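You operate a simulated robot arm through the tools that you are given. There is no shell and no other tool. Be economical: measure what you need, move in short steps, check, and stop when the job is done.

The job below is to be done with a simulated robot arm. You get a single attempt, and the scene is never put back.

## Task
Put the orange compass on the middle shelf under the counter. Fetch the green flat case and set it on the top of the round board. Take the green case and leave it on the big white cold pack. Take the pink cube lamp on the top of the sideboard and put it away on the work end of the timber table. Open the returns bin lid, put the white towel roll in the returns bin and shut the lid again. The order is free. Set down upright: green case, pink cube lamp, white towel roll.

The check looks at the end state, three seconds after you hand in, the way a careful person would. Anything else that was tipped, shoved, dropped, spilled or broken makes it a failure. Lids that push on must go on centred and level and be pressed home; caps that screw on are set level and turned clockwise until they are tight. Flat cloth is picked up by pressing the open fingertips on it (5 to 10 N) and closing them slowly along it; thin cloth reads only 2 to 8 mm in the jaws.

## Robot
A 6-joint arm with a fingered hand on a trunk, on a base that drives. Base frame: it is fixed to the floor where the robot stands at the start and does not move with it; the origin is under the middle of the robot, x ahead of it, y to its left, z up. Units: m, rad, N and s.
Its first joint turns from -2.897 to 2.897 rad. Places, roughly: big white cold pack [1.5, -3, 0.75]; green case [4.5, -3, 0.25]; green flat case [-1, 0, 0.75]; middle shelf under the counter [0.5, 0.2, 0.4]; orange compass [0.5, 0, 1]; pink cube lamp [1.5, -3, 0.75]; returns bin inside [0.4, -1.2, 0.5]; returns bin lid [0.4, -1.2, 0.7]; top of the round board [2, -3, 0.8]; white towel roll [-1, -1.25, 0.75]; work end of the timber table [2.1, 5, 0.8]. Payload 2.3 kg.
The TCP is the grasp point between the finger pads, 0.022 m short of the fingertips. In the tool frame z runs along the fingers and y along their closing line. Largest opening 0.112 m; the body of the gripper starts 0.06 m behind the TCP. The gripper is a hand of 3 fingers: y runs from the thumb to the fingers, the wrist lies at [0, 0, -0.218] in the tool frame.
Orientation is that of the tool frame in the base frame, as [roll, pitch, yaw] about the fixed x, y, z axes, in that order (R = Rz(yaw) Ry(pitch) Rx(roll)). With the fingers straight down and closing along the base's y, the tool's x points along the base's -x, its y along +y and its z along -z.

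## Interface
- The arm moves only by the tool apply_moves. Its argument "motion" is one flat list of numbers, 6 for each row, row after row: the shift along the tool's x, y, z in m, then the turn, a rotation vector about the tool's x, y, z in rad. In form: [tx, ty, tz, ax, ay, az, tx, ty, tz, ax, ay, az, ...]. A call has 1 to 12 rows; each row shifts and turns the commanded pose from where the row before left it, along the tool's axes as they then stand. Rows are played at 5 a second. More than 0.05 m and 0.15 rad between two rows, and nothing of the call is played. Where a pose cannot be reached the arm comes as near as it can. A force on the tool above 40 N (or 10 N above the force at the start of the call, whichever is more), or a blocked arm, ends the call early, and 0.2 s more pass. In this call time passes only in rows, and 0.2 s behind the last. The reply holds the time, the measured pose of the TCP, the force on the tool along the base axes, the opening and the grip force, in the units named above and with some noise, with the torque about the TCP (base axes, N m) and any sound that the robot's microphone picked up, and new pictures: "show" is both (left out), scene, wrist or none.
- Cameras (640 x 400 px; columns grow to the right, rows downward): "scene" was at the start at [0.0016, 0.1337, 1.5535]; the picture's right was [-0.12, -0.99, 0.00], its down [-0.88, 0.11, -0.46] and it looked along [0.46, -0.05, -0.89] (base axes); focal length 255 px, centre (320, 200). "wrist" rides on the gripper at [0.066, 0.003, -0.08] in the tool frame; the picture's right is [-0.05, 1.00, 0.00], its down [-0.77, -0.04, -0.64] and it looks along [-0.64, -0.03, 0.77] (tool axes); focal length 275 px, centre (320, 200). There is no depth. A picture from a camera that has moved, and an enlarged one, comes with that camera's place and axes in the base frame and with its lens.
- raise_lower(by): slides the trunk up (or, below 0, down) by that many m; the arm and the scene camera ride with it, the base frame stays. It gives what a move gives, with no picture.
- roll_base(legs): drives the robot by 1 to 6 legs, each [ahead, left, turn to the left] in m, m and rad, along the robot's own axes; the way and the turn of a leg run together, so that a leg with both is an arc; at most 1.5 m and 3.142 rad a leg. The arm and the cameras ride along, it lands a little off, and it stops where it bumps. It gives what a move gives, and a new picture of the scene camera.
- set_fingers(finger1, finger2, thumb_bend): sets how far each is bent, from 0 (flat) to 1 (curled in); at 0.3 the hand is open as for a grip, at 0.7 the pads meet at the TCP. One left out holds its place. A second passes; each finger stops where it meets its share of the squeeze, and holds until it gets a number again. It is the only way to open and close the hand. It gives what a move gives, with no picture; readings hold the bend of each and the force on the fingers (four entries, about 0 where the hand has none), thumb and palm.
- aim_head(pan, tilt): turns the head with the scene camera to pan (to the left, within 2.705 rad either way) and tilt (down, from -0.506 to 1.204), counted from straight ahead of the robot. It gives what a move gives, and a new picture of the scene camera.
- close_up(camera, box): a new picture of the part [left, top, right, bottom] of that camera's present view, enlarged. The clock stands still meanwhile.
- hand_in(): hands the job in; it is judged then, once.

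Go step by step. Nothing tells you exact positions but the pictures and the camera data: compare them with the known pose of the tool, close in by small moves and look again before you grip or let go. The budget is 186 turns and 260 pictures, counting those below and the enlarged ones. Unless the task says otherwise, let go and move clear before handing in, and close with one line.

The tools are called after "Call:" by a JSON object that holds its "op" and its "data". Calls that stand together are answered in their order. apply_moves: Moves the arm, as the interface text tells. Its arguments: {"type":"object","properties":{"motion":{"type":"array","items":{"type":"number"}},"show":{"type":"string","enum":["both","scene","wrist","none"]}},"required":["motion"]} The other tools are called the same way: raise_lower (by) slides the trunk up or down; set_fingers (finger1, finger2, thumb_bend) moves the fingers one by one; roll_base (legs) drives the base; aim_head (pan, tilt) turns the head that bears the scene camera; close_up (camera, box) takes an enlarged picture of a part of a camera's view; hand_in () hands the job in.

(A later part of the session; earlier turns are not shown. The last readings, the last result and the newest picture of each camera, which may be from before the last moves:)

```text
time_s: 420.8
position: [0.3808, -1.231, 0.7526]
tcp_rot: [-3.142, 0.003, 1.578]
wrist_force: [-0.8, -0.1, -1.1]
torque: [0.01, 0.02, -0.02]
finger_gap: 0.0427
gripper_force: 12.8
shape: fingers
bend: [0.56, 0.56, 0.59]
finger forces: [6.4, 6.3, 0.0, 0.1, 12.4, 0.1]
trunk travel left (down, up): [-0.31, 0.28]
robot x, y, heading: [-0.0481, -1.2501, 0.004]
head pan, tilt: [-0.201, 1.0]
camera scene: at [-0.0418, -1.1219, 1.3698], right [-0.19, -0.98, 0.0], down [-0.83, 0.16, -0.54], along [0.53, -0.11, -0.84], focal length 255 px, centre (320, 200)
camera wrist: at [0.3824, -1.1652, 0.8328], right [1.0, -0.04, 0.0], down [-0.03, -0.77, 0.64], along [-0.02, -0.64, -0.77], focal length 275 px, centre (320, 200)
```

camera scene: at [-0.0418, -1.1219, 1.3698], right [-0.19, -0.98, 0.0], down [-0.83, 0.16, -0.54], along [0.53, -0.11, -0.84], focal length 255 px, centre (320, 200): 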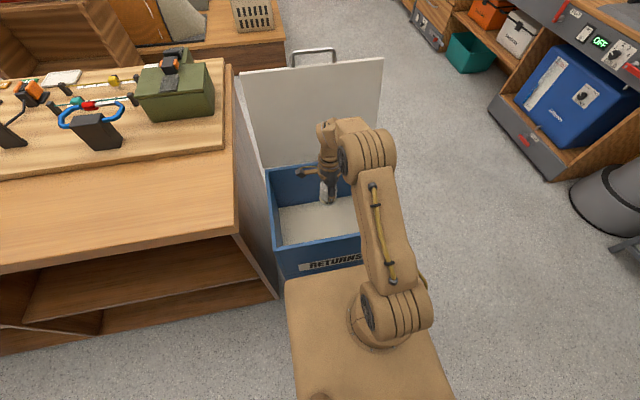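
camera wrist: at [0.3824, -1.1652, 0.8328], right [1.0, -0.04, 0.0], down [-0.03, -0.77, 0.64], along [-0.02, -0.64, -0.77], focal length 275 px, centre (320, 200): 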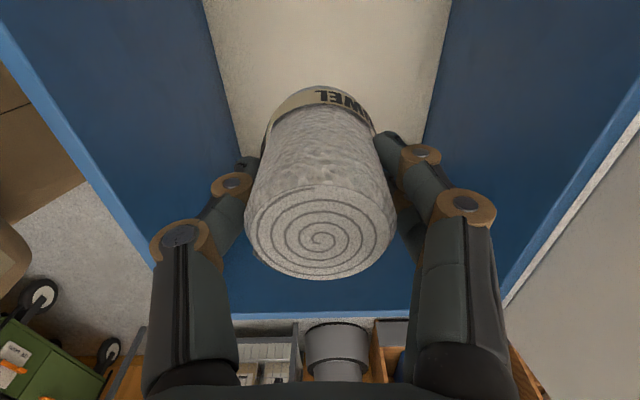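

Call:
{"op": "raise_lower", "data": {"by": -0.12}}

Call:
{"op": "raise_lower", "data": {"by": -0.08}}

Call:
{"op": "apply_moves", "data": {"motion": [0, 0, 0, 0, 0, 0], "show": "both"}}

```text
time_s: 422.3
position: [0.3805, -1.2322, 0.6318]
tcp_rot: [-3.141, 0.003, 1.578]
wrist_force: [-0.3, -0.4, -1.3]
torque: [0.0, 0.03, 0.0]
finger_gap: 0.0429
gripper_force: 12.1
shape: fingers
bend: [0.56, 0.56, 0.59]
finger forces: [6.4, 6.3, 0.0, 0.0, 12.5, 0.0]
trunk travel left (down, up): [-0.19, 0.4]
robot x, y, heading: [-0.0476, -1.2484, 0.004]
head pan, tilt: [-0.201, 1.0]
```

```text
time_s: 423.5
position: [0.3806, -1.2317, 0.5527]
tcp_rot: [3.14, 0.004, 1.577]
wrist_force: [0.4, 0.5, -0.6]
torque: [0.01, -0.01, 0.02]
finger_gap: 0.0427
gripper_force: 12.6
shape: fingers
bend: [0.56, 0.56, 0.59]
finger forces: [6.4, 6.3, 0.0, 0.1, 12.6, 0.0]
trunk travel left (down, up): [-0.11, 0.48]
robot x, y, heading: [-0.0479, -1.2483, 0.007]
head pan, tilt: [-0.201, 1.0]
```

```text
time_s: 423.9
position: [0.3809, -1.2307, 0.5524]
tcp_rot: [3.14, 0.003, 1.577]
wrist_force: [-0.8, -0.1, -1.2]
torque: [0.02, -0.01, 0.0]
finger_gap: 0.0428
gripper_force: 12.7
shape: fingers
bend: [0.56, 0.56, 0.59]
finger forces: [6.4, 6.2, 0.0, 0.0, 12.6, 0.0]
trunk travel left (down, up): [-0.11, 0.48]
robot x, y, heading: [-0.0496, -1.2496, 0.007]
head pan, tilt: [-0.201, 1.0]
camera scene: at [-0.0419, -1.1219, 1.1698], right [-0.19, -0.98, 0.0], down [-0.83, 0.16, -0.54], along [0.53, -0.11, -0.84], focal length 255 px, centre (320, 200)
camera wrist: at [0.3824, -1.1652, 0.6328], right [1.0, -0.04, 0.0], down [-0.03, -0.77, 0.64], along [-0.02, -0.64, -0.77], focal length 275 px, centre (320, 200)
```

scene: 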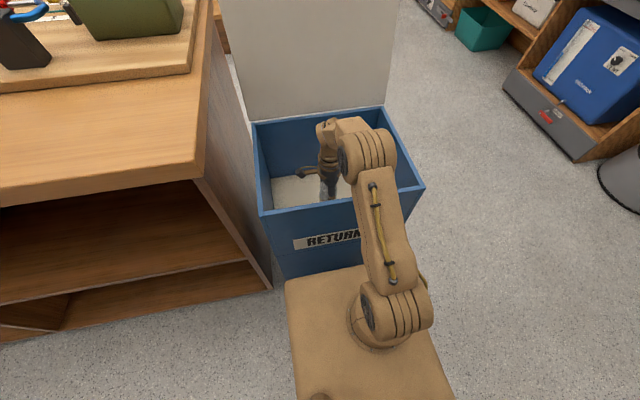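
wrist: 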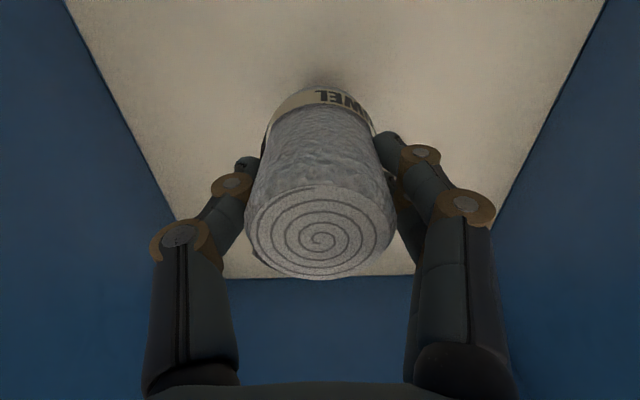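

Floor estimated at z≈0.464; a few more centimetres, then feel for it.

Call:
{"op": "raise_lower", "data": {"by": -0.025}}

Call:
{"op": "raise_lower", "data": {"by": -0.006}}

Call:
{"op": "raise_lower", "data": {"by": -0.005}}

```text
time_s: 424.6
position: [0.3804, -1.2308, 0.5272]
tcp_rot: [3.141, 0.003, 1.578]
wrist_force: [-0.3, -0.3, -1.7]
torque: [-0.01, -0.02, 0.03]
finger_gap: 0.0428
gripper_force: 12.6
shape: fingers
bend: [0.56, 0.56, 0.59]
finger forces: [6.4, 6.2, 0.0, 0.1, 12.6, 0.0]
trunk travel left (down, up): [-0.085, 0.505]
robot x, y, heading: [-0.0501, -1.2513, 0.003]
head pan, tilt: [-0.201, 1.0]
```

```text
time_s: 425.2
position: [0.3798, -1.2319, 0.521]
tcp_rot: [-3.14, 0.004, 1.577]
wrist_force: [0.6, -0.4, -0.4]
torque: [-0.02, 0.04, -0.01]
finger_gap: 0.0424
gripper_force: 12.2
shape: fingers
bend: [0.56, 0.56, 0.59]
finger forces: [6.4, 6.3, 0.0, 0.1, 12.4, 0.1]
trunk travel left (down, up): [-0.079, 0.511]
robot x, y, heading: [-0.0466, -1.2502, 0.007]
head pan, tilt: [-0.201, 1.0]
```

```text
time_s: 425.7
position: [0.3802, -1.232, 0.5172]
tcp_rot: [3.139, 0.002, 1.577]
wrist_force: [1.2, 0.0, 5.7]
torque: [0.02, 0.05, 0.0]
finger_gap: 0.0426
gripper_force: 13.9
shape: fingers
bend: [0.56, 0.57, 0.59]
finger forces: [7.0, 6.8, 0.0, 0.1, 12.9, 0.0]
trunk travel left (down, up): [-0.074, 0.516]
robot x, y, heading: [-0.0473, -1.2489, 0.004]
head pan, tilt: [-0.201, 1.0]
```

Contact at 5.7 N. Release and withdraw straight up.

Call:
{"op": "set_fingers", "data": {"finger1": 0.42, "finger2": 0.42, "thumb_bend": 0.42}}

Call:
{"op": "raise_lower", "data": {"by": 0.14}}

Call:
{"op": "apply_moves", "data": {"motion": [0, 0, 0, 0, 0, 0], "show": "wrist"}}

Call:
{"op": "raise_lower", "data": {"by": 0.376}}

Call:
{"op": "roll_base", "data": {"legs": [[-0.45, 0, 0]]}}

```text
time_s: 426.7
position: [0.3805, -1.2318, 0.5165]
tcp_rot: [3.141, 0.004, 1.578]
wrist_force: [0.5, 0.0, -0.3]
torque: [-0.01, -0.02, -0.01]
finger_gap: 0.0773
gripper_force: 0.0
shape: fingers
bend: [0.42, 0.42, 0.42]
finger forces: [0.1, 0.0, 0.0, 0.1, 0.1, 0.0]
trunk travel left (down, up): [-0.074, 0.516]
robot x, y, heading: [-0.0449, -1.254, 0.011]
head pan, tilt: [-0.201, 1.0]
```

```text
time_s: 428.4
position: [0.3807, -1.2312, 0.6558]
tcp_rot: [3.141, 0.003, 1.579]
wrist_force: [-0.4, 0.6, 0.0]
torque: [0.04, 0.0, 0.05]
finger_gap: 0.0774
gripper_force: 0.1
shape: fingers
bend: [0.42, 0.42, 0.42]
finger forces: [0.0, 0.0, 0.0, 0.0, 0.0, 0.1]
trunk travel left (down, up): [-0.214, 0.376]
robot x, y, heading: [-0.0501, -1.2498, 0.01]
head pan, tilt: [-0.201, 1.0]
```

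```text
time_s: 428.8
position: [0.3797, -1.2312, 0.657]
tcp_rot: [3.142, 0.004, 1.579]
wrist_force: [0.2, 0.1, 0.1]
torque: [0.03, 0.0, 0.0]
finger_gap: 0.0776
gripper_force: 0.1
shape: fingers
bend: [0.42, 0.42, 0.42]
finger forces: [0.0, 0.0, 0.0, 0.0, 0.1, 0.0]
trunk travel left (down, up): [-0.214, 0.376]
robot x, y, heading: [-0.0459, -1.2497, 0.009]
head pan, tilt: [-0.201, 1.0]
camera wrist: at [0.3823, -1.1652, 0.7368], right [1.0, -0.04, 0.0], down [-0.03, -0.77, 0.64], along [-0.02, -0.64, -0.77], focal length 275 px, centre (320, 200)
```

wrist: 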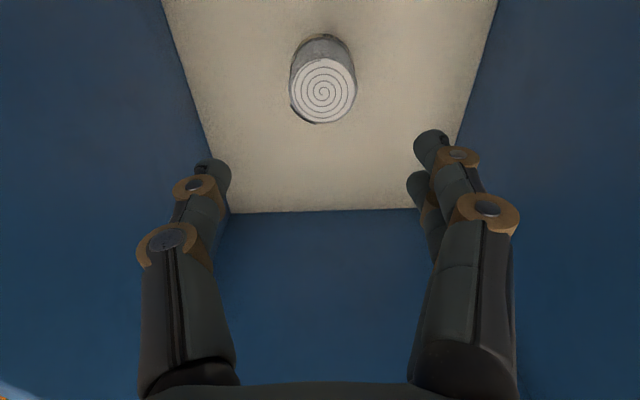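

```text
time_s: 432.4
position: [0.3802, -1.2318, 1.0312]
tcp_rot: [3.141, 0.002, 1.578]
wrist_force: [-0.4, -0.5, -0.4]
torque: [-0.04, 0.02, 0.01]
finger_gap: 0.0774
gripper_force: 0.1
shape: fingers
bend: [0.42, 0.42, 0.42]
finger forces: [0.1, 0.0, 0.0, 0.0, 0.0, 0.0]
trunk travel left (down, up): [-0.59, 0.0]
robot x, y, heading: [-0.0475, -1.2504, 0.002]
head pan, tilt: [-0.201, 1.0]
```

```text
time_s: 435.1
position: [-0.0602, -1.2341, 1.0316]
tcp_rot: [3.141, 0.002, 1.57]
wrist_force: [0.3, 0.0, -1.8]
torque: [-0.02, 0.0, -0.03]
finger_gap: 0.0773
gripper_force: 0.0
shape: fingers
bend: [0.42, 0.42, 0.42]
finger forces: [0.0, 0.1, 0.0, 0.0, 0.0, 0.1]
trunk travel left (down, up): [-0.59, 0.0]
robot x, y, heading: [-0.4903, -1.2479, -0.01]
head pan, tilt: [-0.201, 1.0]
camera scene: at [-0.4809, -1.1222, 1.6498], right [-0.2, -0.98, 0.0], down [-0.82, 0.17, -0.54], along [0.53, -0.11, -0.84], focal length 255 px, centre (320, 200)
```

scene: 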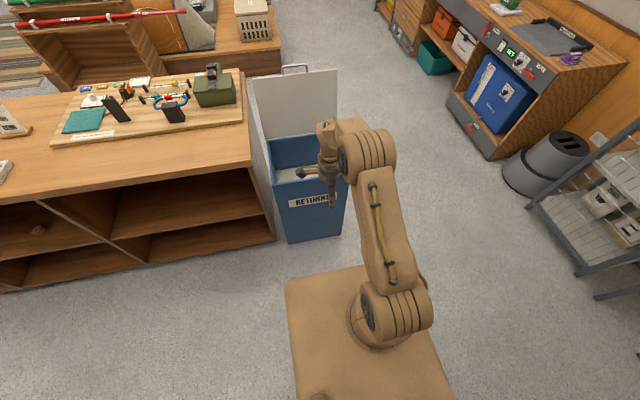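

Towel stands upright in the bin. Now to close the lid: tilt the hand ~40° to hook the handle at the top of the raised lid.

Call:
{"op": "apply_moves", "data": {"motion": [0, 0.03, -0.002, -0.14, 0, 0, 0, 0.03, -0.002, -0.14, 0, 0, 0, 0.03, -0.002, -0.14, 0, 0, 0, 0.03, -0.002, -0.14, 0, 0, 0, 0.03, -0.002, -0.14, 0, 0], "show": "none"}}

Call:
{"op": "roll_base", "data": {"legs": [[0.32, 0.012, 0.01]]}}

Call:
{"op": "aim_head", "data": {"pan": 0.0, "tilt": 0.6}}

Call:
{"op": "close_up", "data": {"camera": "scene", "box": [260, 140, 460, 300]}}

Call:
{"op": "apply_moves", "data": {"motion": [0, 0, 0, 0, 0, 0], "show": "wrist"}}

```text
time_s: 436.3
position: [0.0803, -1.2359, 1.0796]
tcp_rot: [2.439, 0.004, 1.571]
wrist_force: [-0.4, 0.1, -0.2]
torque: [-0.02, -0.01, -0.02]
finger_gap: 0.0775
gripper_force: 0.0
shape: fingers
bend: [0.42, 0.42, 0.42]
finger forces: [0.0, 0.1, 0.1, 0.0, 0.0, 0.0]
trunk travel left (down, up): [-0.59, 0.0]
robot x, y, heading: [-0.4882, -1.2493, -0.003]
head pan, tilt: [-0.201, 1.0]
```

```text
time_s: 438.4
position: [0.3954, -1.2141, 1.0801]
tcp_rot: [2.442, 0.003, 1.586]
wrist_force: [0.4, -0.7, 0.5]
torque: [0.02, 0.0, 0.03]
finger_gap: 0.0776
gripper_force: 0.0
shape: fingers
bend: [0.42, 0.42, 0.42]
finger forces: [0.0, 0.1, 0.1, 0.0, 0.0, 0.0]
trunk travel left (down, up): [-0.59, 0.0]
robot x, y, heading: [-0.1725, -1.235, 0.016]
head pan, tilt: [-0.201, 1.0]
camera scene: at [-0.1661, -1.1088, 1.6498], right [-0.19, -0.98, 0.0], down [-0.83, 0.16, -0.54], along [0.53, -0.1, -0.84], focal length 255 px, centre (320, 200)
```

scene: 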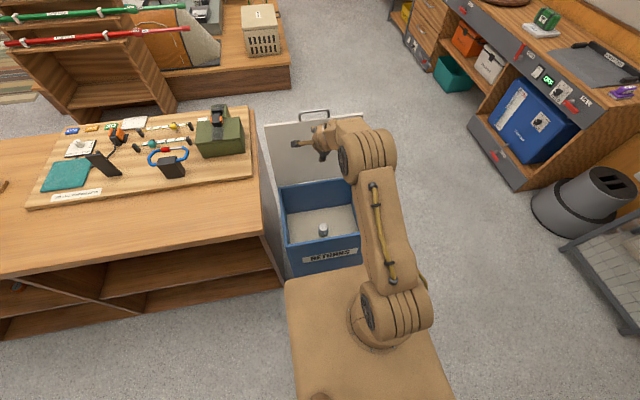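

```text
time_s: 439.3
position: [0.3962, -1.2144, 1.0805]
tcp_rot: [2.441, 0.002, 1.587]
wrist_force: [-0.3, 0.6, -0.4]
torque: [-0.04, 0.03, 0.02]
finger_gap: 0.0776
gripper_force: 0.1
shape: fingers
bend: [0.42, 0.42, 0.42]
finger forces: [0.0, 0.0, 0.0, 0.1, 0.1, 0.0]
trunk travel left (down, up): [-0.59, 0.0]
robot x, y, heading: [-0.169, -1.2405, 0.011]
head pan, tilt: [0.0, 0.6]
camera scene: at [-0.1468, -1.0947, 1.6817], right [0.01, -1.0, 0.0], down [-0.57, -0.01, -0.82], along [0.82, 0.01, -0.57], focal length 255 px, centre (320, 200)
```

scene: 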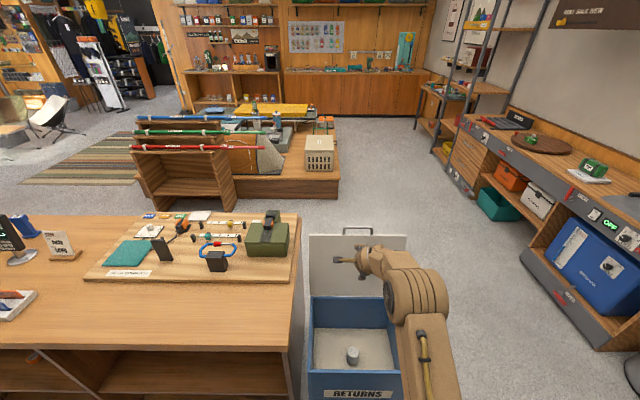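

```text
2.50 times, centred on (360, 220) of scene
camera zoom: at [-0.1468, -1.0947, 1.6817], right [0.01, -1.0, 0.0], down [-0.57, -0.01, -0.82], along [0.82, 0.01, -0.57], focal length 637 px, centre (220, 150)
```

zoom: 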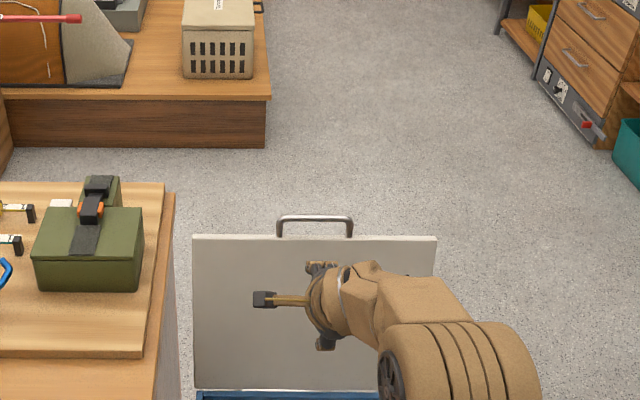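

```text
time_s: 439.7
position: [0.3949, -1.2142, 1.0812]
tcp_rot: [2.443, 0.004, 1.586]
wrist_force: [-0.1, 0.2, -0.2]
torque: [0.02, 0.0, -0.02]
finger_gap: 0.0777
gripper_force: 0.0
shape: fingers
bend: [0.42, 0.42, 0.42]
finger forces: [0.1, 0.1, 0.1, 0.0, 0.0, 0.1]
trunk travel left (down, up): [-0.59, 0.0]
robot x, y, heading: [-0.1729, -1.2377, 0.012]
head pan, tilt: [0.0, 0.6]
camera wrist: at [0.3442, -1.1488, 1.1446], right [0.76, -0.03, 0.64], down [-0.43, -0.78, 0.47], along [0.48, -0.63, -0.61], focal length 275 px, centre (320, 200)
```

wrist: 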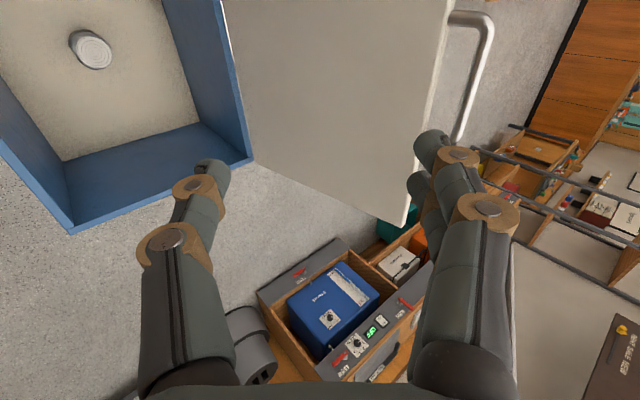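

The bar is at about (0.59, -1.23, 1.044), lid leaning back ~7°. Tilt a bit more, extend, and advance so the bar enters the hand.

Call:
{"op": "apply_moves", "data": {"motion": [0, 0.032, -0.002, -0.15, 0, 0, 0.005, -0.0033, 0.0295, 0, 0, 0, 0.005, -0.0033, 0.0295, 0, 0, 0], "show": "none"}}

Call:
{"op": "roll_base", "data": {"legs": [[0.09, -0.02, -0.012]]}}

Call:
{"op": "close_up", "data": {"camera": "scene", "box": [260, 140, 460, 300]}}

Call:
{"op": "apply_moves", "data": {"motion": [0, 0, 0, 0, 0, 0], "show": "wrist"}}

```text
time_s: 440.5
position: [0.4437, -1.2101, 1.0661]
tcp_rot: [2.289, 0.003, 1.585]
wrist_force: [0.3, -0.3, 0.3]
torque: [0.0, 0.01, 0.0]
finger_gap: 0.0779
gripper_force: 0.1
shape: fingers
bend: [0.42, 0.42, 0.42]
finger forces: [0.1, 0.0, 0.1, 0.1, 0.0, 0.0]
out of reach, approached as far as the arm can: row 1, 2, 3
trunk travel left (down, up): [-0.59, 0.0]
robot x, y, heading: [-0.1691, -1.2308, 0.012]
head pan, tilt: [0.0, 0.6]
```

```text
time_s: 441.6
position: [0.5343, -1.2363, 1.0668]
tcp_rot: [2.29, 0.003, 1.574]
wrist_force: [0.9, 0.2, -0.8]
torque: [0.01, 0.0, -0.01]
finger_gap: 0.0777
gripper_force: 0.0
shape: fingers
bend: [0.42, 0.42, 0.42]
finger forces: [0.0, 0.0, 0.0, 0.1, 0.0, 0.0]
trunk travel left (down, up): [-0.59, 0.0]
robot x, y, heading: [-0.0773, -1.2568, 0.001]
head pan, tilt: [0.0, 0.6]
camera scene: at [-0.0529, -1.1149, 1.6818], right [0.0, -1.0, 0.0], down [-0.57, 0.0, -0.82], along [0.82, 0.0, -0.57], focal length 255 px, centre (320, 200)
```

scene: 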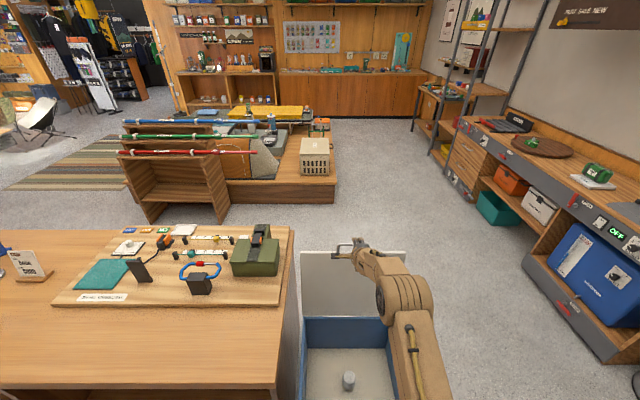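

```text
2.50 times, centred on (360, 220) of scene
camera zoom: at [-0.0529, -1.1149, 1.6818], right [0.0, -1.0, 0.0], down [-0.57, 0.0, -0.82], along [0.82, 0.0, -0.57], focal length 637 px, centre (220, 150)
```

zoom: 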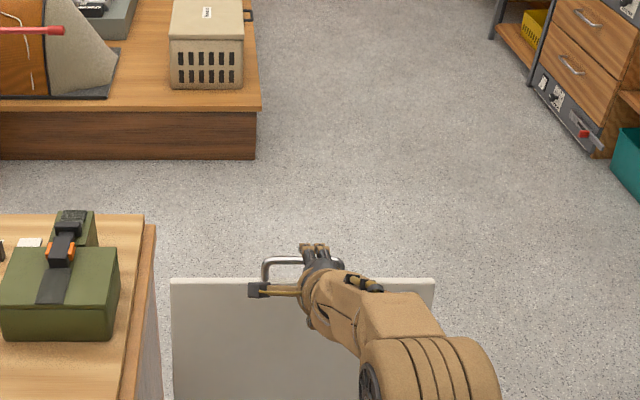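

```text
time_s: 442.0
position: [0.5337, -1.2364, 1.0684]
tcp_rot: [2.29, 0.003, 1.575]
wrist_force: [-0.2, 0.6, -0.4]
torque: [0.01, -0.05, -0.04]
finger_gap: 0.0776
gripper_force: 0.0
shape: fingers
bend: [0.42, 0.42, 0.42]
finger forces: [0.0, 0.1, 0.1, 0.0, 0.1, 0.1]
trunk travel left (down, up): [-0.59, 0.0]
robot x, y, heading: [-0.0786, -1.2585, 0.003]
head pan, tilt: [0.0, 0.6]
camera wrist: at [0.4747, -1.1703, 1.1229], right [0.66, -0.04, 0.75], down [-0.5, -0.77, 0.4], along [0.56, -0.64, -0.53], focal length 275 px, centre (320, 200)
```

wrist: 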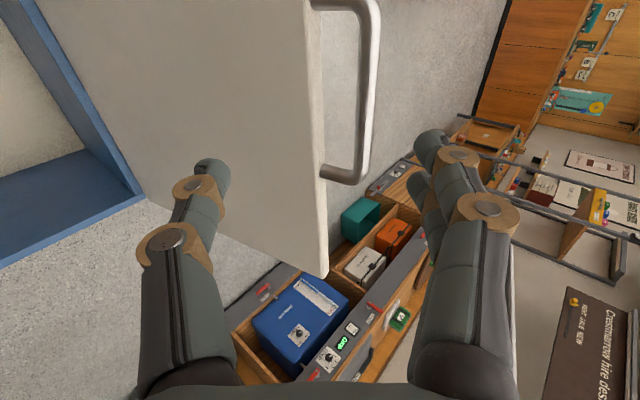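

The bar is lined up between thumb and fingers. Advance 4.5 cm and close the cage.

Call:
{"op": "roll_base", "data": {"legs": [[0.045, 0, 0]]}}

Call:
{"op": "set_fingers", "data": {"finger1": 0.62, "finger2": 0.62, "thumb_bend": 0.6}}

Call:
{"op": "apply_moves", "data": {"motion": [0, 0, 0, 0, 0, 0], "show": "wrist"}}

```text
time_s: 442.9
position: [0.5797, -1.2369, 1.0669]
tcp_rot: [2.291, 0.003, 1.575]
wrist_force: [-0.4, -0.4, -0.9]
torque: [-0.02, 0.02, -0.01]
finger_gap: 0.0776
gripper_force: 0.0
shape: fingers
bend: [0.42, 0.42, 0.42]
finger forces: [0.1, 0.0, 0.0, 0.1, 0.1, 0.1]
trunk travel left (down, up): [-0.59, 0.0]
robot x, y, heading: [-0.032, -1.2553, 0.001]
head pan, tilt: [0.0, 0.6]
camera scene: at [-0.0074, -1.1146, 1.6817], right [0.0, -1.0, 0.0], down [-0.57, 0.0, -0.82], along [0.82, 0.0, -0.57], focal length 255 px, centre (320, 200)
```

scene: 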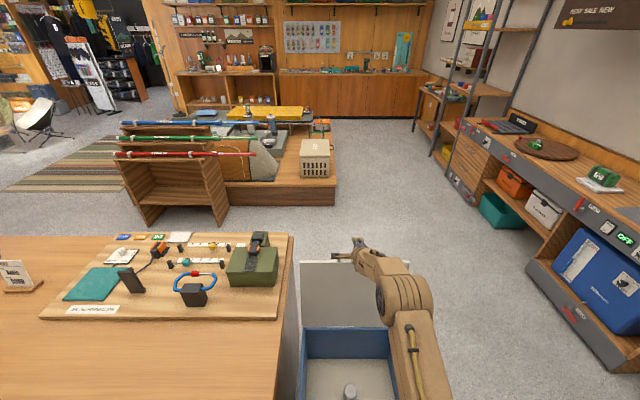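

```text
time_s: 443.9
position: [0.5794, -1.2357, 1.067]
tcp_rot: [2.289, 0.004, 1.575]
wrist_force: [-0.4, 0.1, 0.2]
torque: [0.01, 0.01, 0.0]
finger_gap: 0.025
gripper_force: 0.0
shape: fingers
bend: [0.62, 0.62, 0.6]
finger forces: [0.1, 0.1, 0.1, 0.1, 0.0, 0.0]
trunk travel left (down, up): [-0.59, 0.0]
robot x, y, heading: [-0.0346, -1.2522, 0.001]
head pan, tilt: [0.0, 0.6]
```

```text
time_s: 444.3
position: [0.5782, -1.2358, 1.0667]
tcp_rot: [2.289, 0.003, 1.574]
wrist_force: [0.0, -0.7, -0.8]
torque: [0.01, -0.01, -0.01]
finger_gap: 0.0249
gripper_force: 0.0
shape: fingers
bend: [0.62, 0.62, 0.6]
finger forces: [0.0, 0.0, 0.1, 0.0, 0.1, 0.0]
trunk travel left (down, up): [-0.59, 0.0]
robot x, y, heading: [-0.0391, -1.2577, 0.002]
head pan, tilt: [0.0, 0.6]
camera wrist: at [0.5201, -1.1699, 1.1227], right [0.66, -0.04, 0.75], down [-0.5, -0.77, 0.4], along [0.56, -0.64, -0.53], focal length 275 px, centre (320, 200)
```

wrist: 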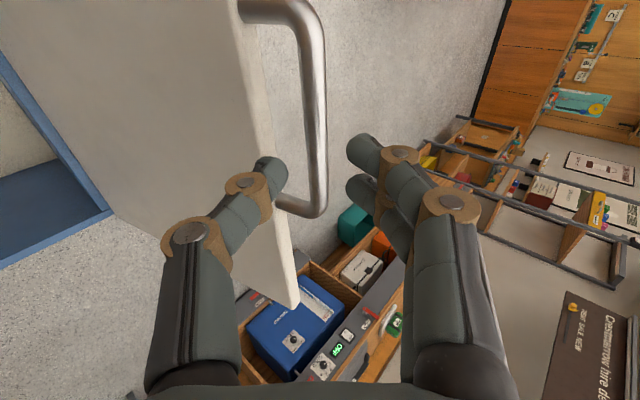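

Bar is inside the cage. Pull back gently and check that the lid follows.

Call:
{"op": "roll_base", "data": {"legs": [[-0.04, 0, 0]]}}

Call:
{"op": "roll_base", "data": {"legs": [[-0.03, 0, 0]]}}

Call:
{"op": "close_up", "data": {"camera": "wrist", "box": [0, 0, 640, 400]}}

```text
time_s: 445.2
position: [0.5386, -1.237, 1.068]
tcp_rot: [2.289, 0.003, 1.576]
wrist_force: [-0.5, 0.3, 0.0]
torque: [0.0, 0.04, 0.02]
finger_gap: 0.0251
gripper_force: 0.0
shape: fingers
bend: [0.62, 0.62, 0.6]
finger forces: [0.0, 0.0, 0.0, 0.0, 0.1, 0.0]
trunk travel left (down, up): [-0.59, 0.0]
robot x, y, heading: [-0.0752, -1.2563, 0.0]
head pan, tilt: [0.0, 0.6]
camera scene: at [-0.0496, -1.1147, 1.6818], right [0.0, -1.0, 0.0], down [-0.56, 0.0, -0.83], along [0.83, 0.0, -0.56], focal length 255 px, centre (320, 200)
```

scene: 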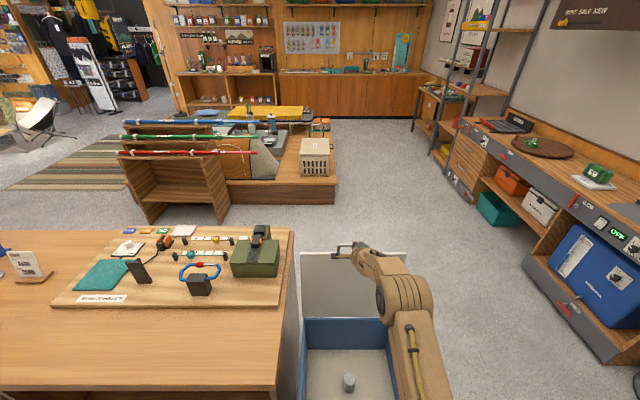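

```text
time_s: 446.0
position: [0.5087, -1.2359, 1.0661]
tcp_rot: [2.29, 0.004, 1.575]
wrist_force: [0.3, 0.3, 0.1]
torque: [-0.02, 0.02, 0.01]
finger_gap: 0.0249
gripper_force: 0.1
shape: fingers
bend: [0.62, 0.62, 0.6]
finger forces: [0.1, 0.1, 0.0, 0.1, 0.0, 0.1]
trunk travel left (down, up): [-0.59, 0.0]
robot x, y, heading: [-0.108, -1.2567, 0.001]
head pan, tilt: [0.0, 0.6]
camera scene: at [-0.0788, -1.1148, 1.6818], right [0.0, -1.0, 0.0], down [-0.56, 0.0, -0.83], along [0.83, 0.0, -0.56], focal length 255 px, centre (320, 200)
```

scene: 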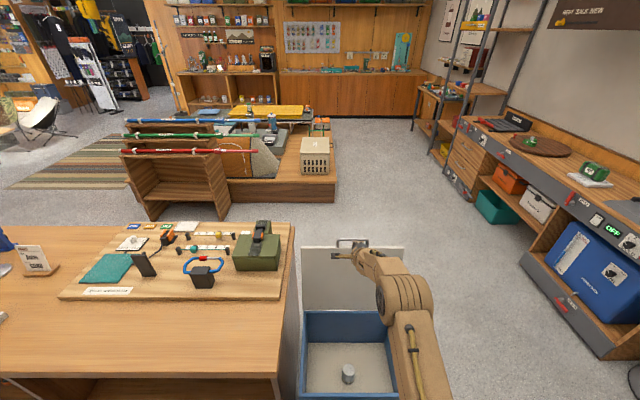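

```text
1.00 times, centred on (320, 200) of wrist (not enlarged: the box is as wide or as high as the picture)
camera zoom: at [0.4498, -1.1699, 1.1227], right [0.66, -0.04, 0.75], down [-0.5, -0.77, 0.4], along [0.56, -0.64, -0.53], focal length 275 px, centre (320, 200)
```

zoom: 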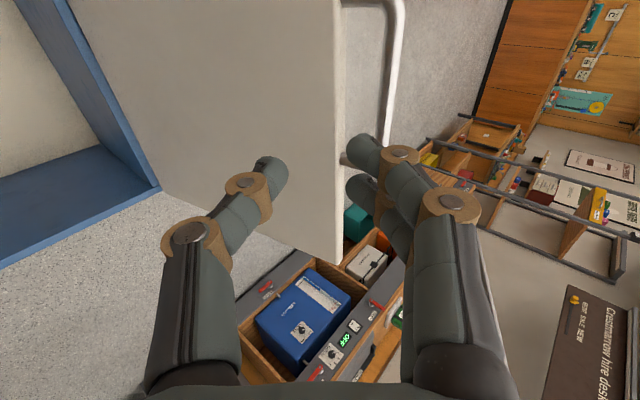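

The bar actually sits at about (0.612, 1.02), so it slipped the tips. Open, go deeper and lower, and hook it again.

Call:
{"op": "set_fingers", "data": {"finger1": 0.42, "finger2": 0.42, "thumb_bend": 0.32}}

Call:
{"op": "roll_base", "data": {"legs": [[0.095, 0, 0]]}}

Call:
{"op": "raise_lower", "data": {"by": -0.04}}

Call:
{"op": "apply_moves", "data": {"motion": [0, 0, 0, 0, 0, 0], "show": "wrist"}}

```text
time_s: 447.0
position: [0.5092, -1.237, 1.0671]
tcp_rot: [2.29, 0.005, 1.575]
wrist_force: [0.2, -0.8, 0.8]
torque: [-0.03, -0.01, 0.03]
finger_gap: 0.0916
gripper_force: 0.0
shape: fingers
bend: [0.42, 0.42, 0.32]
finger forces: [0.0, 0.0, 0.0, 0.0, 0.1, 0.0]
trunk travel left (down, up): [-0.59, 0.0]
robot x, y, heading: [-0.1064, -1.2543, -0.001]
head pan, tilt: [0.0, 0.6]
```

```text
time_s: 448.1
position: [0.6032, -1.2341, 1.0669]
tcp_rot: [2.29, 0.003, 1.577]
wrist_force: [1.0, 0.1, 0.1]
torque: [-0.03, 0.02, 0.01]
finger_gap: 0.0915
gripper_force: 0.0
shape: fingers
bend: [0.42, 0.42, 0.32]
finger forces: [0.1, 0.1, 0.0, 0.0, 0.0, 0.0]
trunk travel left (down, up): [-0.59, 0.0]
robot x, y, heading: [-0.01, -1.2538, 0.002]
head pan, tilt: [0.0, 0.6]
camera scene: at [0.0163, -1.1145, 1.6818], right [0.0, -1.0, 0.0], down [-0.57, 0.0, -0.82], along [0.82, 0.0, -0.57], focal length 255 px, centre (320, 200)
```

scene: 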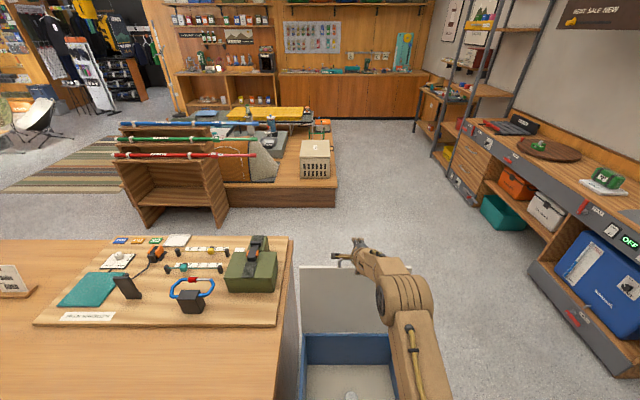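

```text
time_s: 449.0
position: [0.6042, -1.2349, 1.0276]
tcp_rot: [2.29, 0.004, 1.575]
wrist_force: [0.1, 0.7, 0.2]
torque: [0.01, 0.02, 0.02]
finger_gap: 0.0917
gripper_force: 0.0
shape: fingers
bend: [0.42, 0.42, 0.32]
finger forces: [0.1, 0.0, 0.1, 0.1, 0.1, 0.0]
trunk travel left (down, up): [-0.55, 0.04]
robot x, y, heading: [-0.0088, -1.258, 0.003]
head pan, tilt: [0.0, 0.6]
```

```text
time_s: 449.4
position: [0.6044, -1.2352, 1.0269]
tcp_rot: [2.291, 0.003, 1.577]
wrist_force: [-0.2, 0.6, -0.2]
torque: [0.0, 0.01, 0.01]
finger_gap: 0.0917
gripper_force: 0.0
shape: fingers
bend: [0.42, 0.42, 0.32]
finger forces: [0.1, 0.0, 0.0, 0.0, 0.1, 0.0]
trunk travel left (down, up): [-0.55, 0.04]
robot x, y, heading: [-0.007, -1.2558, 0.002]
head pan, tilt: [0.0, 0.6]
camera wrist: at [0.5442, -1.1692, 1.0827], right [0.66, -0.04, 0.75], down [-0.5, -0.77, 0.4], along [0.56, -0.63, -0.53], focal length 275 px, centre (320, 200)
```

wrist: 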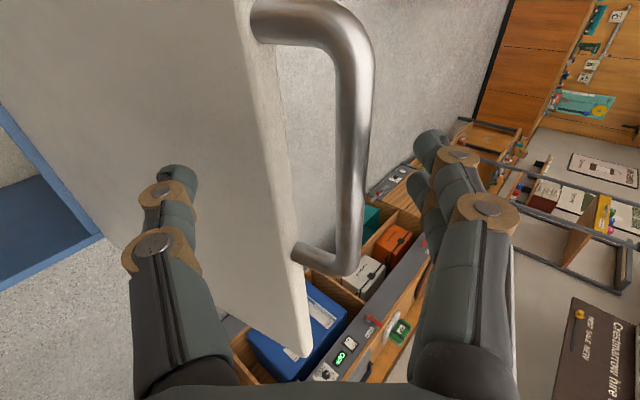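

Depth now matches the earlier good grip. Close the cage.

Call:
{"op": "set_fingers", "data": {"finger1": 0.64, "finger2": 0.64, "thumb_bend": 0.6}}

Call:
{"op": "roll_base", "data": {"legs": [[-0.03, 0, 0]]}}

Call:
{"op": "close_up", "data": {"camera": "wrist", "box": [0, 0, 640, 400]}}

```text
time_s: 450.4
position: [0.6021, -1.2353, 1.0276]
tcp_rot: [2.289, 0.002, 1.576]
wrist_force: [-6.6, -0.7, -5.7]
torque: [0.01, 0.46, 0.02]
finger_gap: 0.0404
gripper_force: 5.9
shape: fingers
bend: [0.62, 0.62, 0.54]
finger forces: [1.6, 1.6, 0.0, 0.0, 8.9, 0.1]
trunk travel left (down, up): [-0.55, 0.04]
robot x, y, heading: [-0.0126, -1.2552, 0.003]
head pan, tilt: [0.0, 0.6]
```

```text
time_s: 451.2
position: [0.5724, -1.2345, 1.0281]
tcp_rot: [2.287, 0.002, 1.576]
wrist_force: [0.7, -1.5, 5.5]
torque: [-0.01, 0.07, -0.03]
finger_gap: 0.0336
gripper_force: 5.3
shape: fingers
bend: [0.59, 0.59, 0.59]
finger forces: [3.5, 3.3, 0.0, 0.0, 4.0, 0.0]
trunk travel left (down, up): [-0.55, 0.04]
robot x, y, heading: [-0.0428, -1.2568, 0.005]
head pan, tilt: [0.0, 0.6]
camera scene: at [-0.0164, -1.1148, 1.6419], right [0.0, -1.0, 0.0], down [-0.56, 0.0, -0.83], along [0.83, 0.0, -0.56], focal length 255 px, centre (320, 200)
```

scene: 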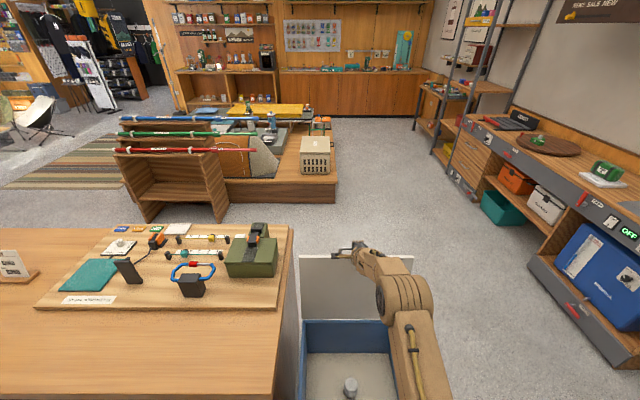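

```text
1.00 times, centred on (320, 200) of wrist (not enlarged: the box is as wide or as high as the picture)
camera zoom: at [0.5131, -1.1691, 1.0837], right [0.66, -0.04, 0.75], down [-0.5, -0.77, 0.39], along [0.57, -0.63, -0.53], focal length 275 px, centre (320, 200)
```

zoom: 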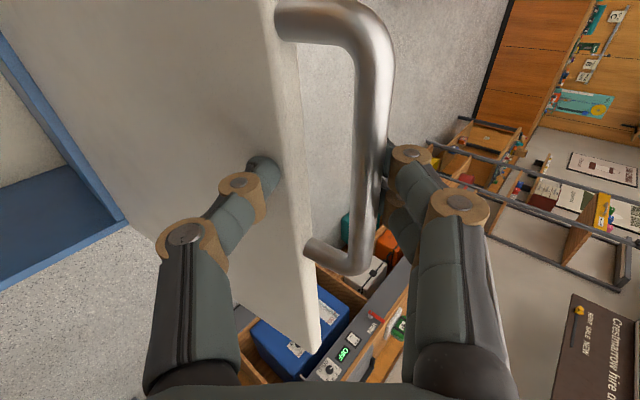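

The fingers are now pulling the handle. Continue back, following the arc.

Call:
{"op": "roll_base", "data": {"legs": [[-0.035, 0, 0]]}}

Call:
{"op": "raise_lower", "data": {"by": 0.012}}

Call:
{"op": "roll_base", "data": {"legs": [[-0.035, 0, 0]]}}

Call:
{"op": "close_up", "data": {"camera": "wrist", "box": [0, 0, 640, 400]}}

```text
time_s: 452.1
position: [0.5359, -1.2355, 1.0281]
tcp_rot: [2.289, 0.003, 1.576]
wrist_force: [0.0, 0.5, 3.5]
torque: [0.0, 0.08, -0.02]
finger_gap: 0.0282
gripper_force: 3.9
shape: fingers
bend: [0.61, 0.61, 0.6]
finger forces: [2.4, 2.4, 0.1, 0.1, 3.4, 0.0]
trunk travel left (down, up): [-0.55, 0.04]
robot x, y, heading: [-0.0776, -1.2585, 0.006]
head pan, tilt: [0.0, 0.6]
camera scene: at [-0.0525, -1.1146, 1.6418], right [0.0, -1.0, 0.0], down [-0.56, 0.0, -0.83], along [0.83, 0.0, -0.56], focal length 255 px, centre (320, 200)
```

scene: 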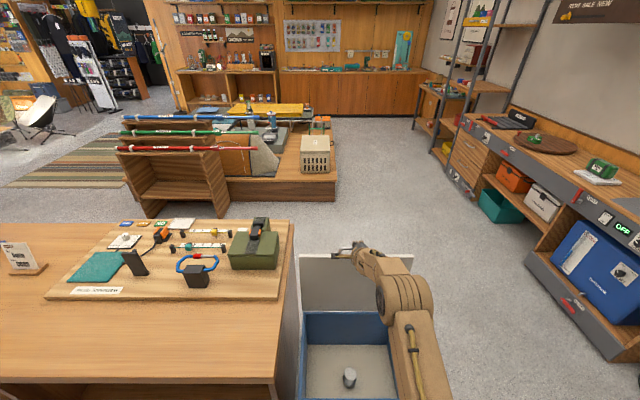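

```text
time_s: 452.7
position: [0.5386, -1.2359, 1.0387]
tcp_rot: [2.288, 0.004, 1.576]
wrist_force: [1.4, 0.1, -1.2]
torque: [-0.02, 0.07, 0.0]
finger_gap: 0.0274
gripper_force: 2.8
shape: fingers
bend: [0.62, 0.63, 0.59]
finger forces: [1.3, 1.2, 0.1, 0.1, 1.9, 0.0]
trunk travel left (down, up): [-0.562, 0.028]
robot x, y, heading: [-0.0743, -1.2587, 0.008]
head pan, tilt: [0.0, 0.6]
```

```text
time_s: 453.5
position: [0.5025, -1.2352, 1.0404]
tcp_rot: [2.29, 0.004, 1.577]
wrist_force: [0.5, 0.0, 0.5]
torque: [-0.02, 0.03, -0.02]
finger_gap: 0.0229
gripper_force: 0.5
shape: fingers
bend: [0.63, 0.63, 0.6]
finger forces: [0.4, 0.3, 0.1, 0.0, 0.1, 0.1]
trunk travel left (down, up): [-0.562, 0.028]
robot x, y, heading: [-0.1101, -1.2568, 0.004]
head pan, tilt: [0.0, 0.6]
camera scene: at [-0.0859, -1.1148, 1.6538], right [0.0, -1.0, 0.0], down [-0.56, 0.0, -0.83], along [0.83, 0.0, -0.56], focal length 255 px, centre (320, 200)
```

scene: 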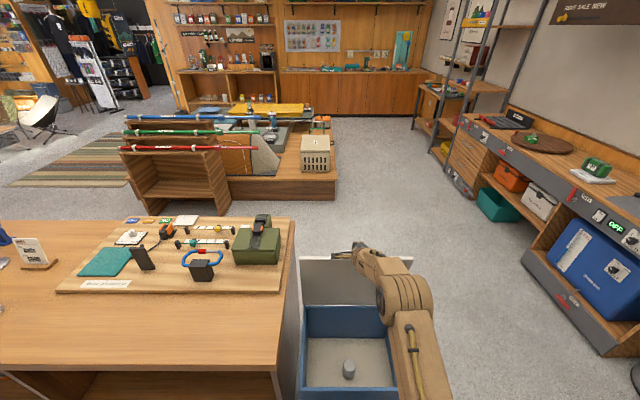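

```text
1.00 times, centred on (320, 200) of wrist (not enlarged: the box is as wide or as high as the picture)
camera zoom: at [0.4432, -1.1691, 1.095], right [0.66, -0.04, 0.75], down [-0.5, -0.77, 0.39], along [0.56, -0.63, -0.53], focal length 275 px, centre (320, 200)
```

zoom: 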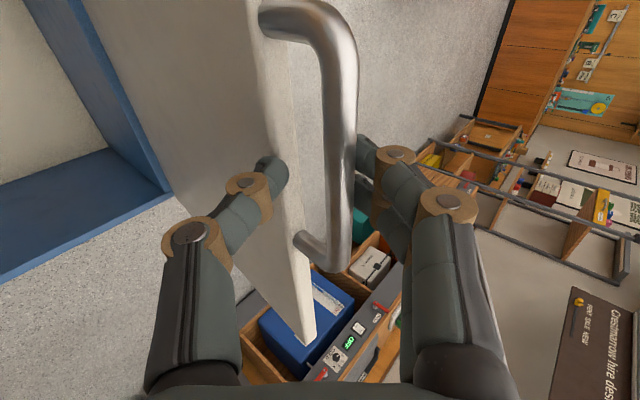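

Call:
{"op": "roll_base", "data": {"legs": [[-0.045, 0, 0]]}}

Call:
{"op": "raise_lower", "data": {"by": -0.012}}

Call:
{"op": "roll_base", "data": {"legs": [[-0.04, 0, 0]]}}

Call:
{"op": "close_up", "data": {"camera": "wrist", "box": [0, 0, 640, 400]}}

```text
time_s: 454.4
position: [0.4576, -1.2343, 1.0393]
tcp_rot: [2.288, 0.004, 1.577]
wrist_force: [1.3, -0.2, 0.4]
torque: [0.01, 0.0, 0.01]
finger_gap: 0.0224
gripper_force: 0.0
shape: fingers
bend: [0.63, 0.64, 0.6]
finger forces: [0.3, 0.2, 0.0, 0.1, 0.1, 0.1]
trunk travel left (down, up): [-0.562, 0.028]
robot x, y, heading: [-0.158, -1.2535, 0.01]
head pan, tilt: [0.0, 0.6]
camera scene: at [-0.1308, -1.115, 1.6538], right [0.0, -1.0, 0.0], down [-0.56, 0.0, -0.83], along [0.83, 0.0, -0.56], focal length 255 px, centre (320, 200)
```

scene: 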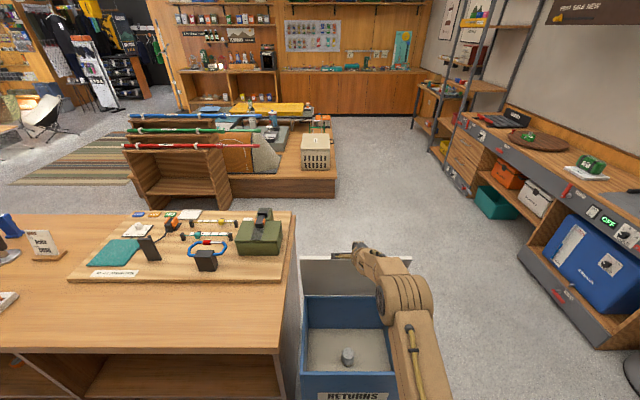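

```text
time_s: 455.0
position: [0.4589, -1.2354, 1.027]
tcp_rot: [2.289, 0.005, 1.576]
wrist_force: [0.8, 0.5, 0.5]
torque: [-0.02, 0.02, 0.03]
finger_gap: 0.0225
gripper_force: 0.3
shape: fingers
bend: [0.64, 0.64, 0.6]
finger forces: [0.3, 0.3, 0.0, 0.0, 0.1, 0.1]
trunk travel left (down, up): [-0.55, 0.04]
robot x, y, heading: [-0.1553, -1.2585, 0.004]
head pan, tilt: [0.0, 0.6]
```

```text
time_s: 455.9
position: [0.4171, -1.2353, 1.0273]
tcp_rot: [2.289, 0.003, 1.577]
wrist_force: [-0.3, -0.1, -0.6]
torque: [-0.01, 0.01, 0.04]
finger_gap: 0.0222
gripper_force: 0.6
shape: fingers
bend: [0.64, 0.64, 0.6]
finger forces: [0.2, 0.2, 0.0, 0.0, 0.0, 0.1]
trunk travel left (down, up): [-0.55, 0.04]
robot x, y, heading: [-0.1955, -1.2528, 0.008]
head pan, tilt: [0.0, 0.6]
camera scene: at [-0.1708, -1.1152, 1.6418], right [0.0, -1.0, 0.0], down [-0.56, 0.0, -0.83], along [0.83, 0.0, -0.56], focal length 255 px, centre (320, 200)
```

scene: 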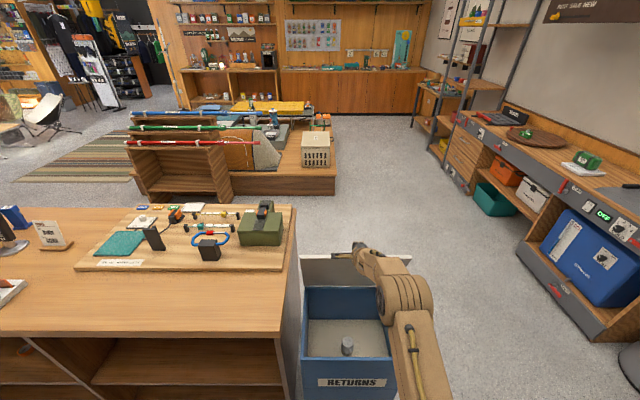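

```text
1.00 times, centred on (320, 200) of wrist (not enlarged: the box is as wide or as high as the picture)
camera zoom: at [0.3584, -1.1691, 1.083], right [0.66, -0.04, 0.75], down [-0.5, -0.77, 0.39], along [0.57, -0.63, -0.53], focal length 275 px, centre (320, 200)
```

zoom: 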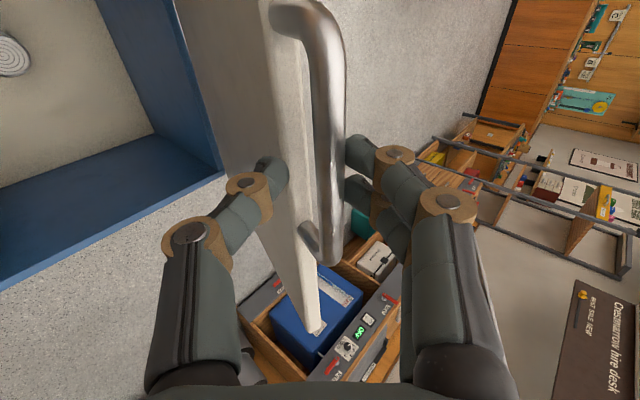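

Call:
{"op": "raise_lower", "data": {"by": -0.022}}

Call:
{"op": "roll_base", "data": {"legs": [[-0.045, 0, 0]]}}

Call:
{"op": "raise_lower", "data": {"by": -0.03}}

Call:
{"op": "roll_base", "data": {"legs": [[-0.038, 0, 0]]}}

Call:
{"op": "close_up", "data": {"camera": "wrist", "box": [0, 0, 640, 400]}}

```text
time_s: 456.6
position: [0.418, -1.2347, 1.0041]
tcp_rot: [2.289, 0.003, 1.576]
wrist_force: [-0.6, 0.2, 0.1]
torque: [-0.01, 0.0, -0.01]
finger_gap: 0.0222
gripper_force: 0.2
shape: fingers
bend: [0.64, 0.64, 0.6]
finger forces: [0.2, 0.1, 0.0, 0.1, 0.1, 0.0]
trunk travel left (down, up): [-0.528, 0.062]
robot x, y, heading: [-0.1963, -1.2528, 0.005]
head pan, tilt: [0.0, 0.6]
```

```text
time_s: 457.5
position: [0.3727, -1.2347, 1.0053]
tcp_rot: [2.29, 0.005, 1.578]
wrist_force: [1.0, 1.4, -0.3]
torque: [0.01, 0.01, 0.01]
finger_gap: 0.0219
gripper_force: 0.0
shape: fingers
bend: [0.64, 0.64, 0.6]
finger forces: [0.1, 0.0, 0.1, 0.0, 0.1, 0.0]
trunk travel left (down, up): [-0.528, 0.062]
robot x, y, heading: [-0.2431, -1.2579, 0.005]
head pan, tilt: [0.0, 0.6]
camera scene: at [-0.2168, -1.1154, 1.6198], right [0.0, -1.0, 0.0], down [-0.56, 0.0, -0.83], along [0.83, 0.0, -0.56], focal length 255 px, centre (320, 200)
```

scene: 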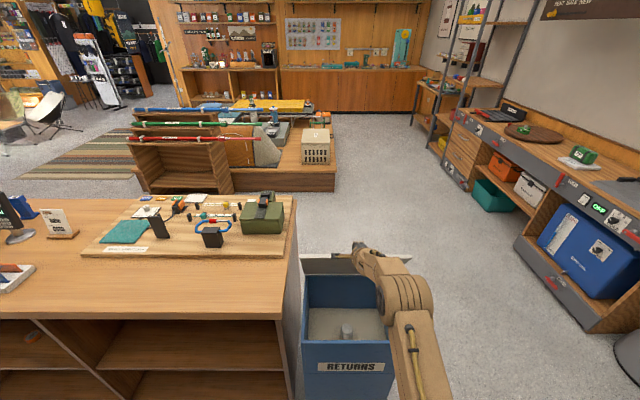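

```text
time_s: 458.2
position: [0.3715, -1.2365, 0.9777]
tcp_rot: [2.287, 0.003, 1.579]
wrist_force: [-6.6, 0.6, 12.1]
torque: [-0.01, -0.27, -0.01]
finger_gap: 0.0239
gripper_force: 7.6
shape: fingers
bend: [0.65, 0.65, 0.6]
finger forces: [7.4, 7.2, 0.1, 0.0, 0.1, 0.0]
trunk travel left (down, up): [-0.498, 0.092]
robot x, y, heading: [-0.237, -1.2533, 0.001]
head pan, tilt: [0.0, 0.6]
```

```text
time_s: 459.1
position: [0.3343, -1.2357, 0.9749]
tcp_rot: [2.29, 0.004, 1.575]
wrist_force: [0.6, 1.1, -0.4]
torque: [0.01, 0.0, 0.02]
finger_gap: 0.0227
gripper_force: 1.0
shape: fingers
bend: [0.64, 0.64, 0.6]
finger forces: [0.1, 0.0, 0.1, 0.0, 0.6, 0.0]
trunk travel left (down, up): [-0.498, 0.092]
robot x, y, heading: [-0.2832, -1.2554, 0.007]
head pan, tilt: [0.0, 0.6]
camera scene: at [-0.2542, -1.1156, 1.5897], right [0.0, -1.0, 0.0], down [-0.56, 0.0, -0.83], along [0.83, 0.0, -0.56], focal length 255 px, centre (320, 200)
```

scene: 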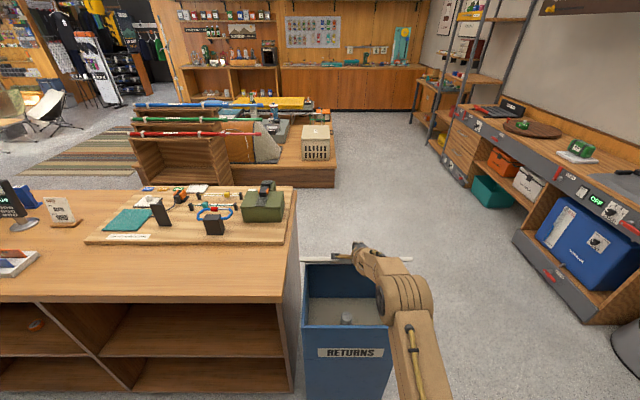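

```text
1.00 times, centred on (320, 200) of wrist (not enlarged: the box is as wide or as high as the picture)
camera zoom: at [0.2749, -1.1695, 1.0307], right [0.66, -0.04, 0.75], down [-0.5, -0.77, 0.4], along [0.56, -0.63, -0.53], focal length 275 px, centre (320, 200)
```

zoom: 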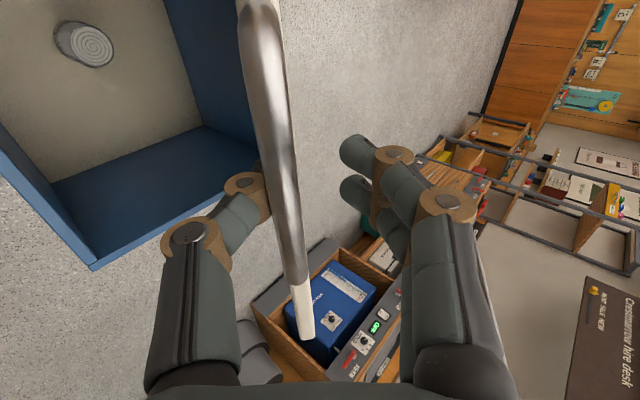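

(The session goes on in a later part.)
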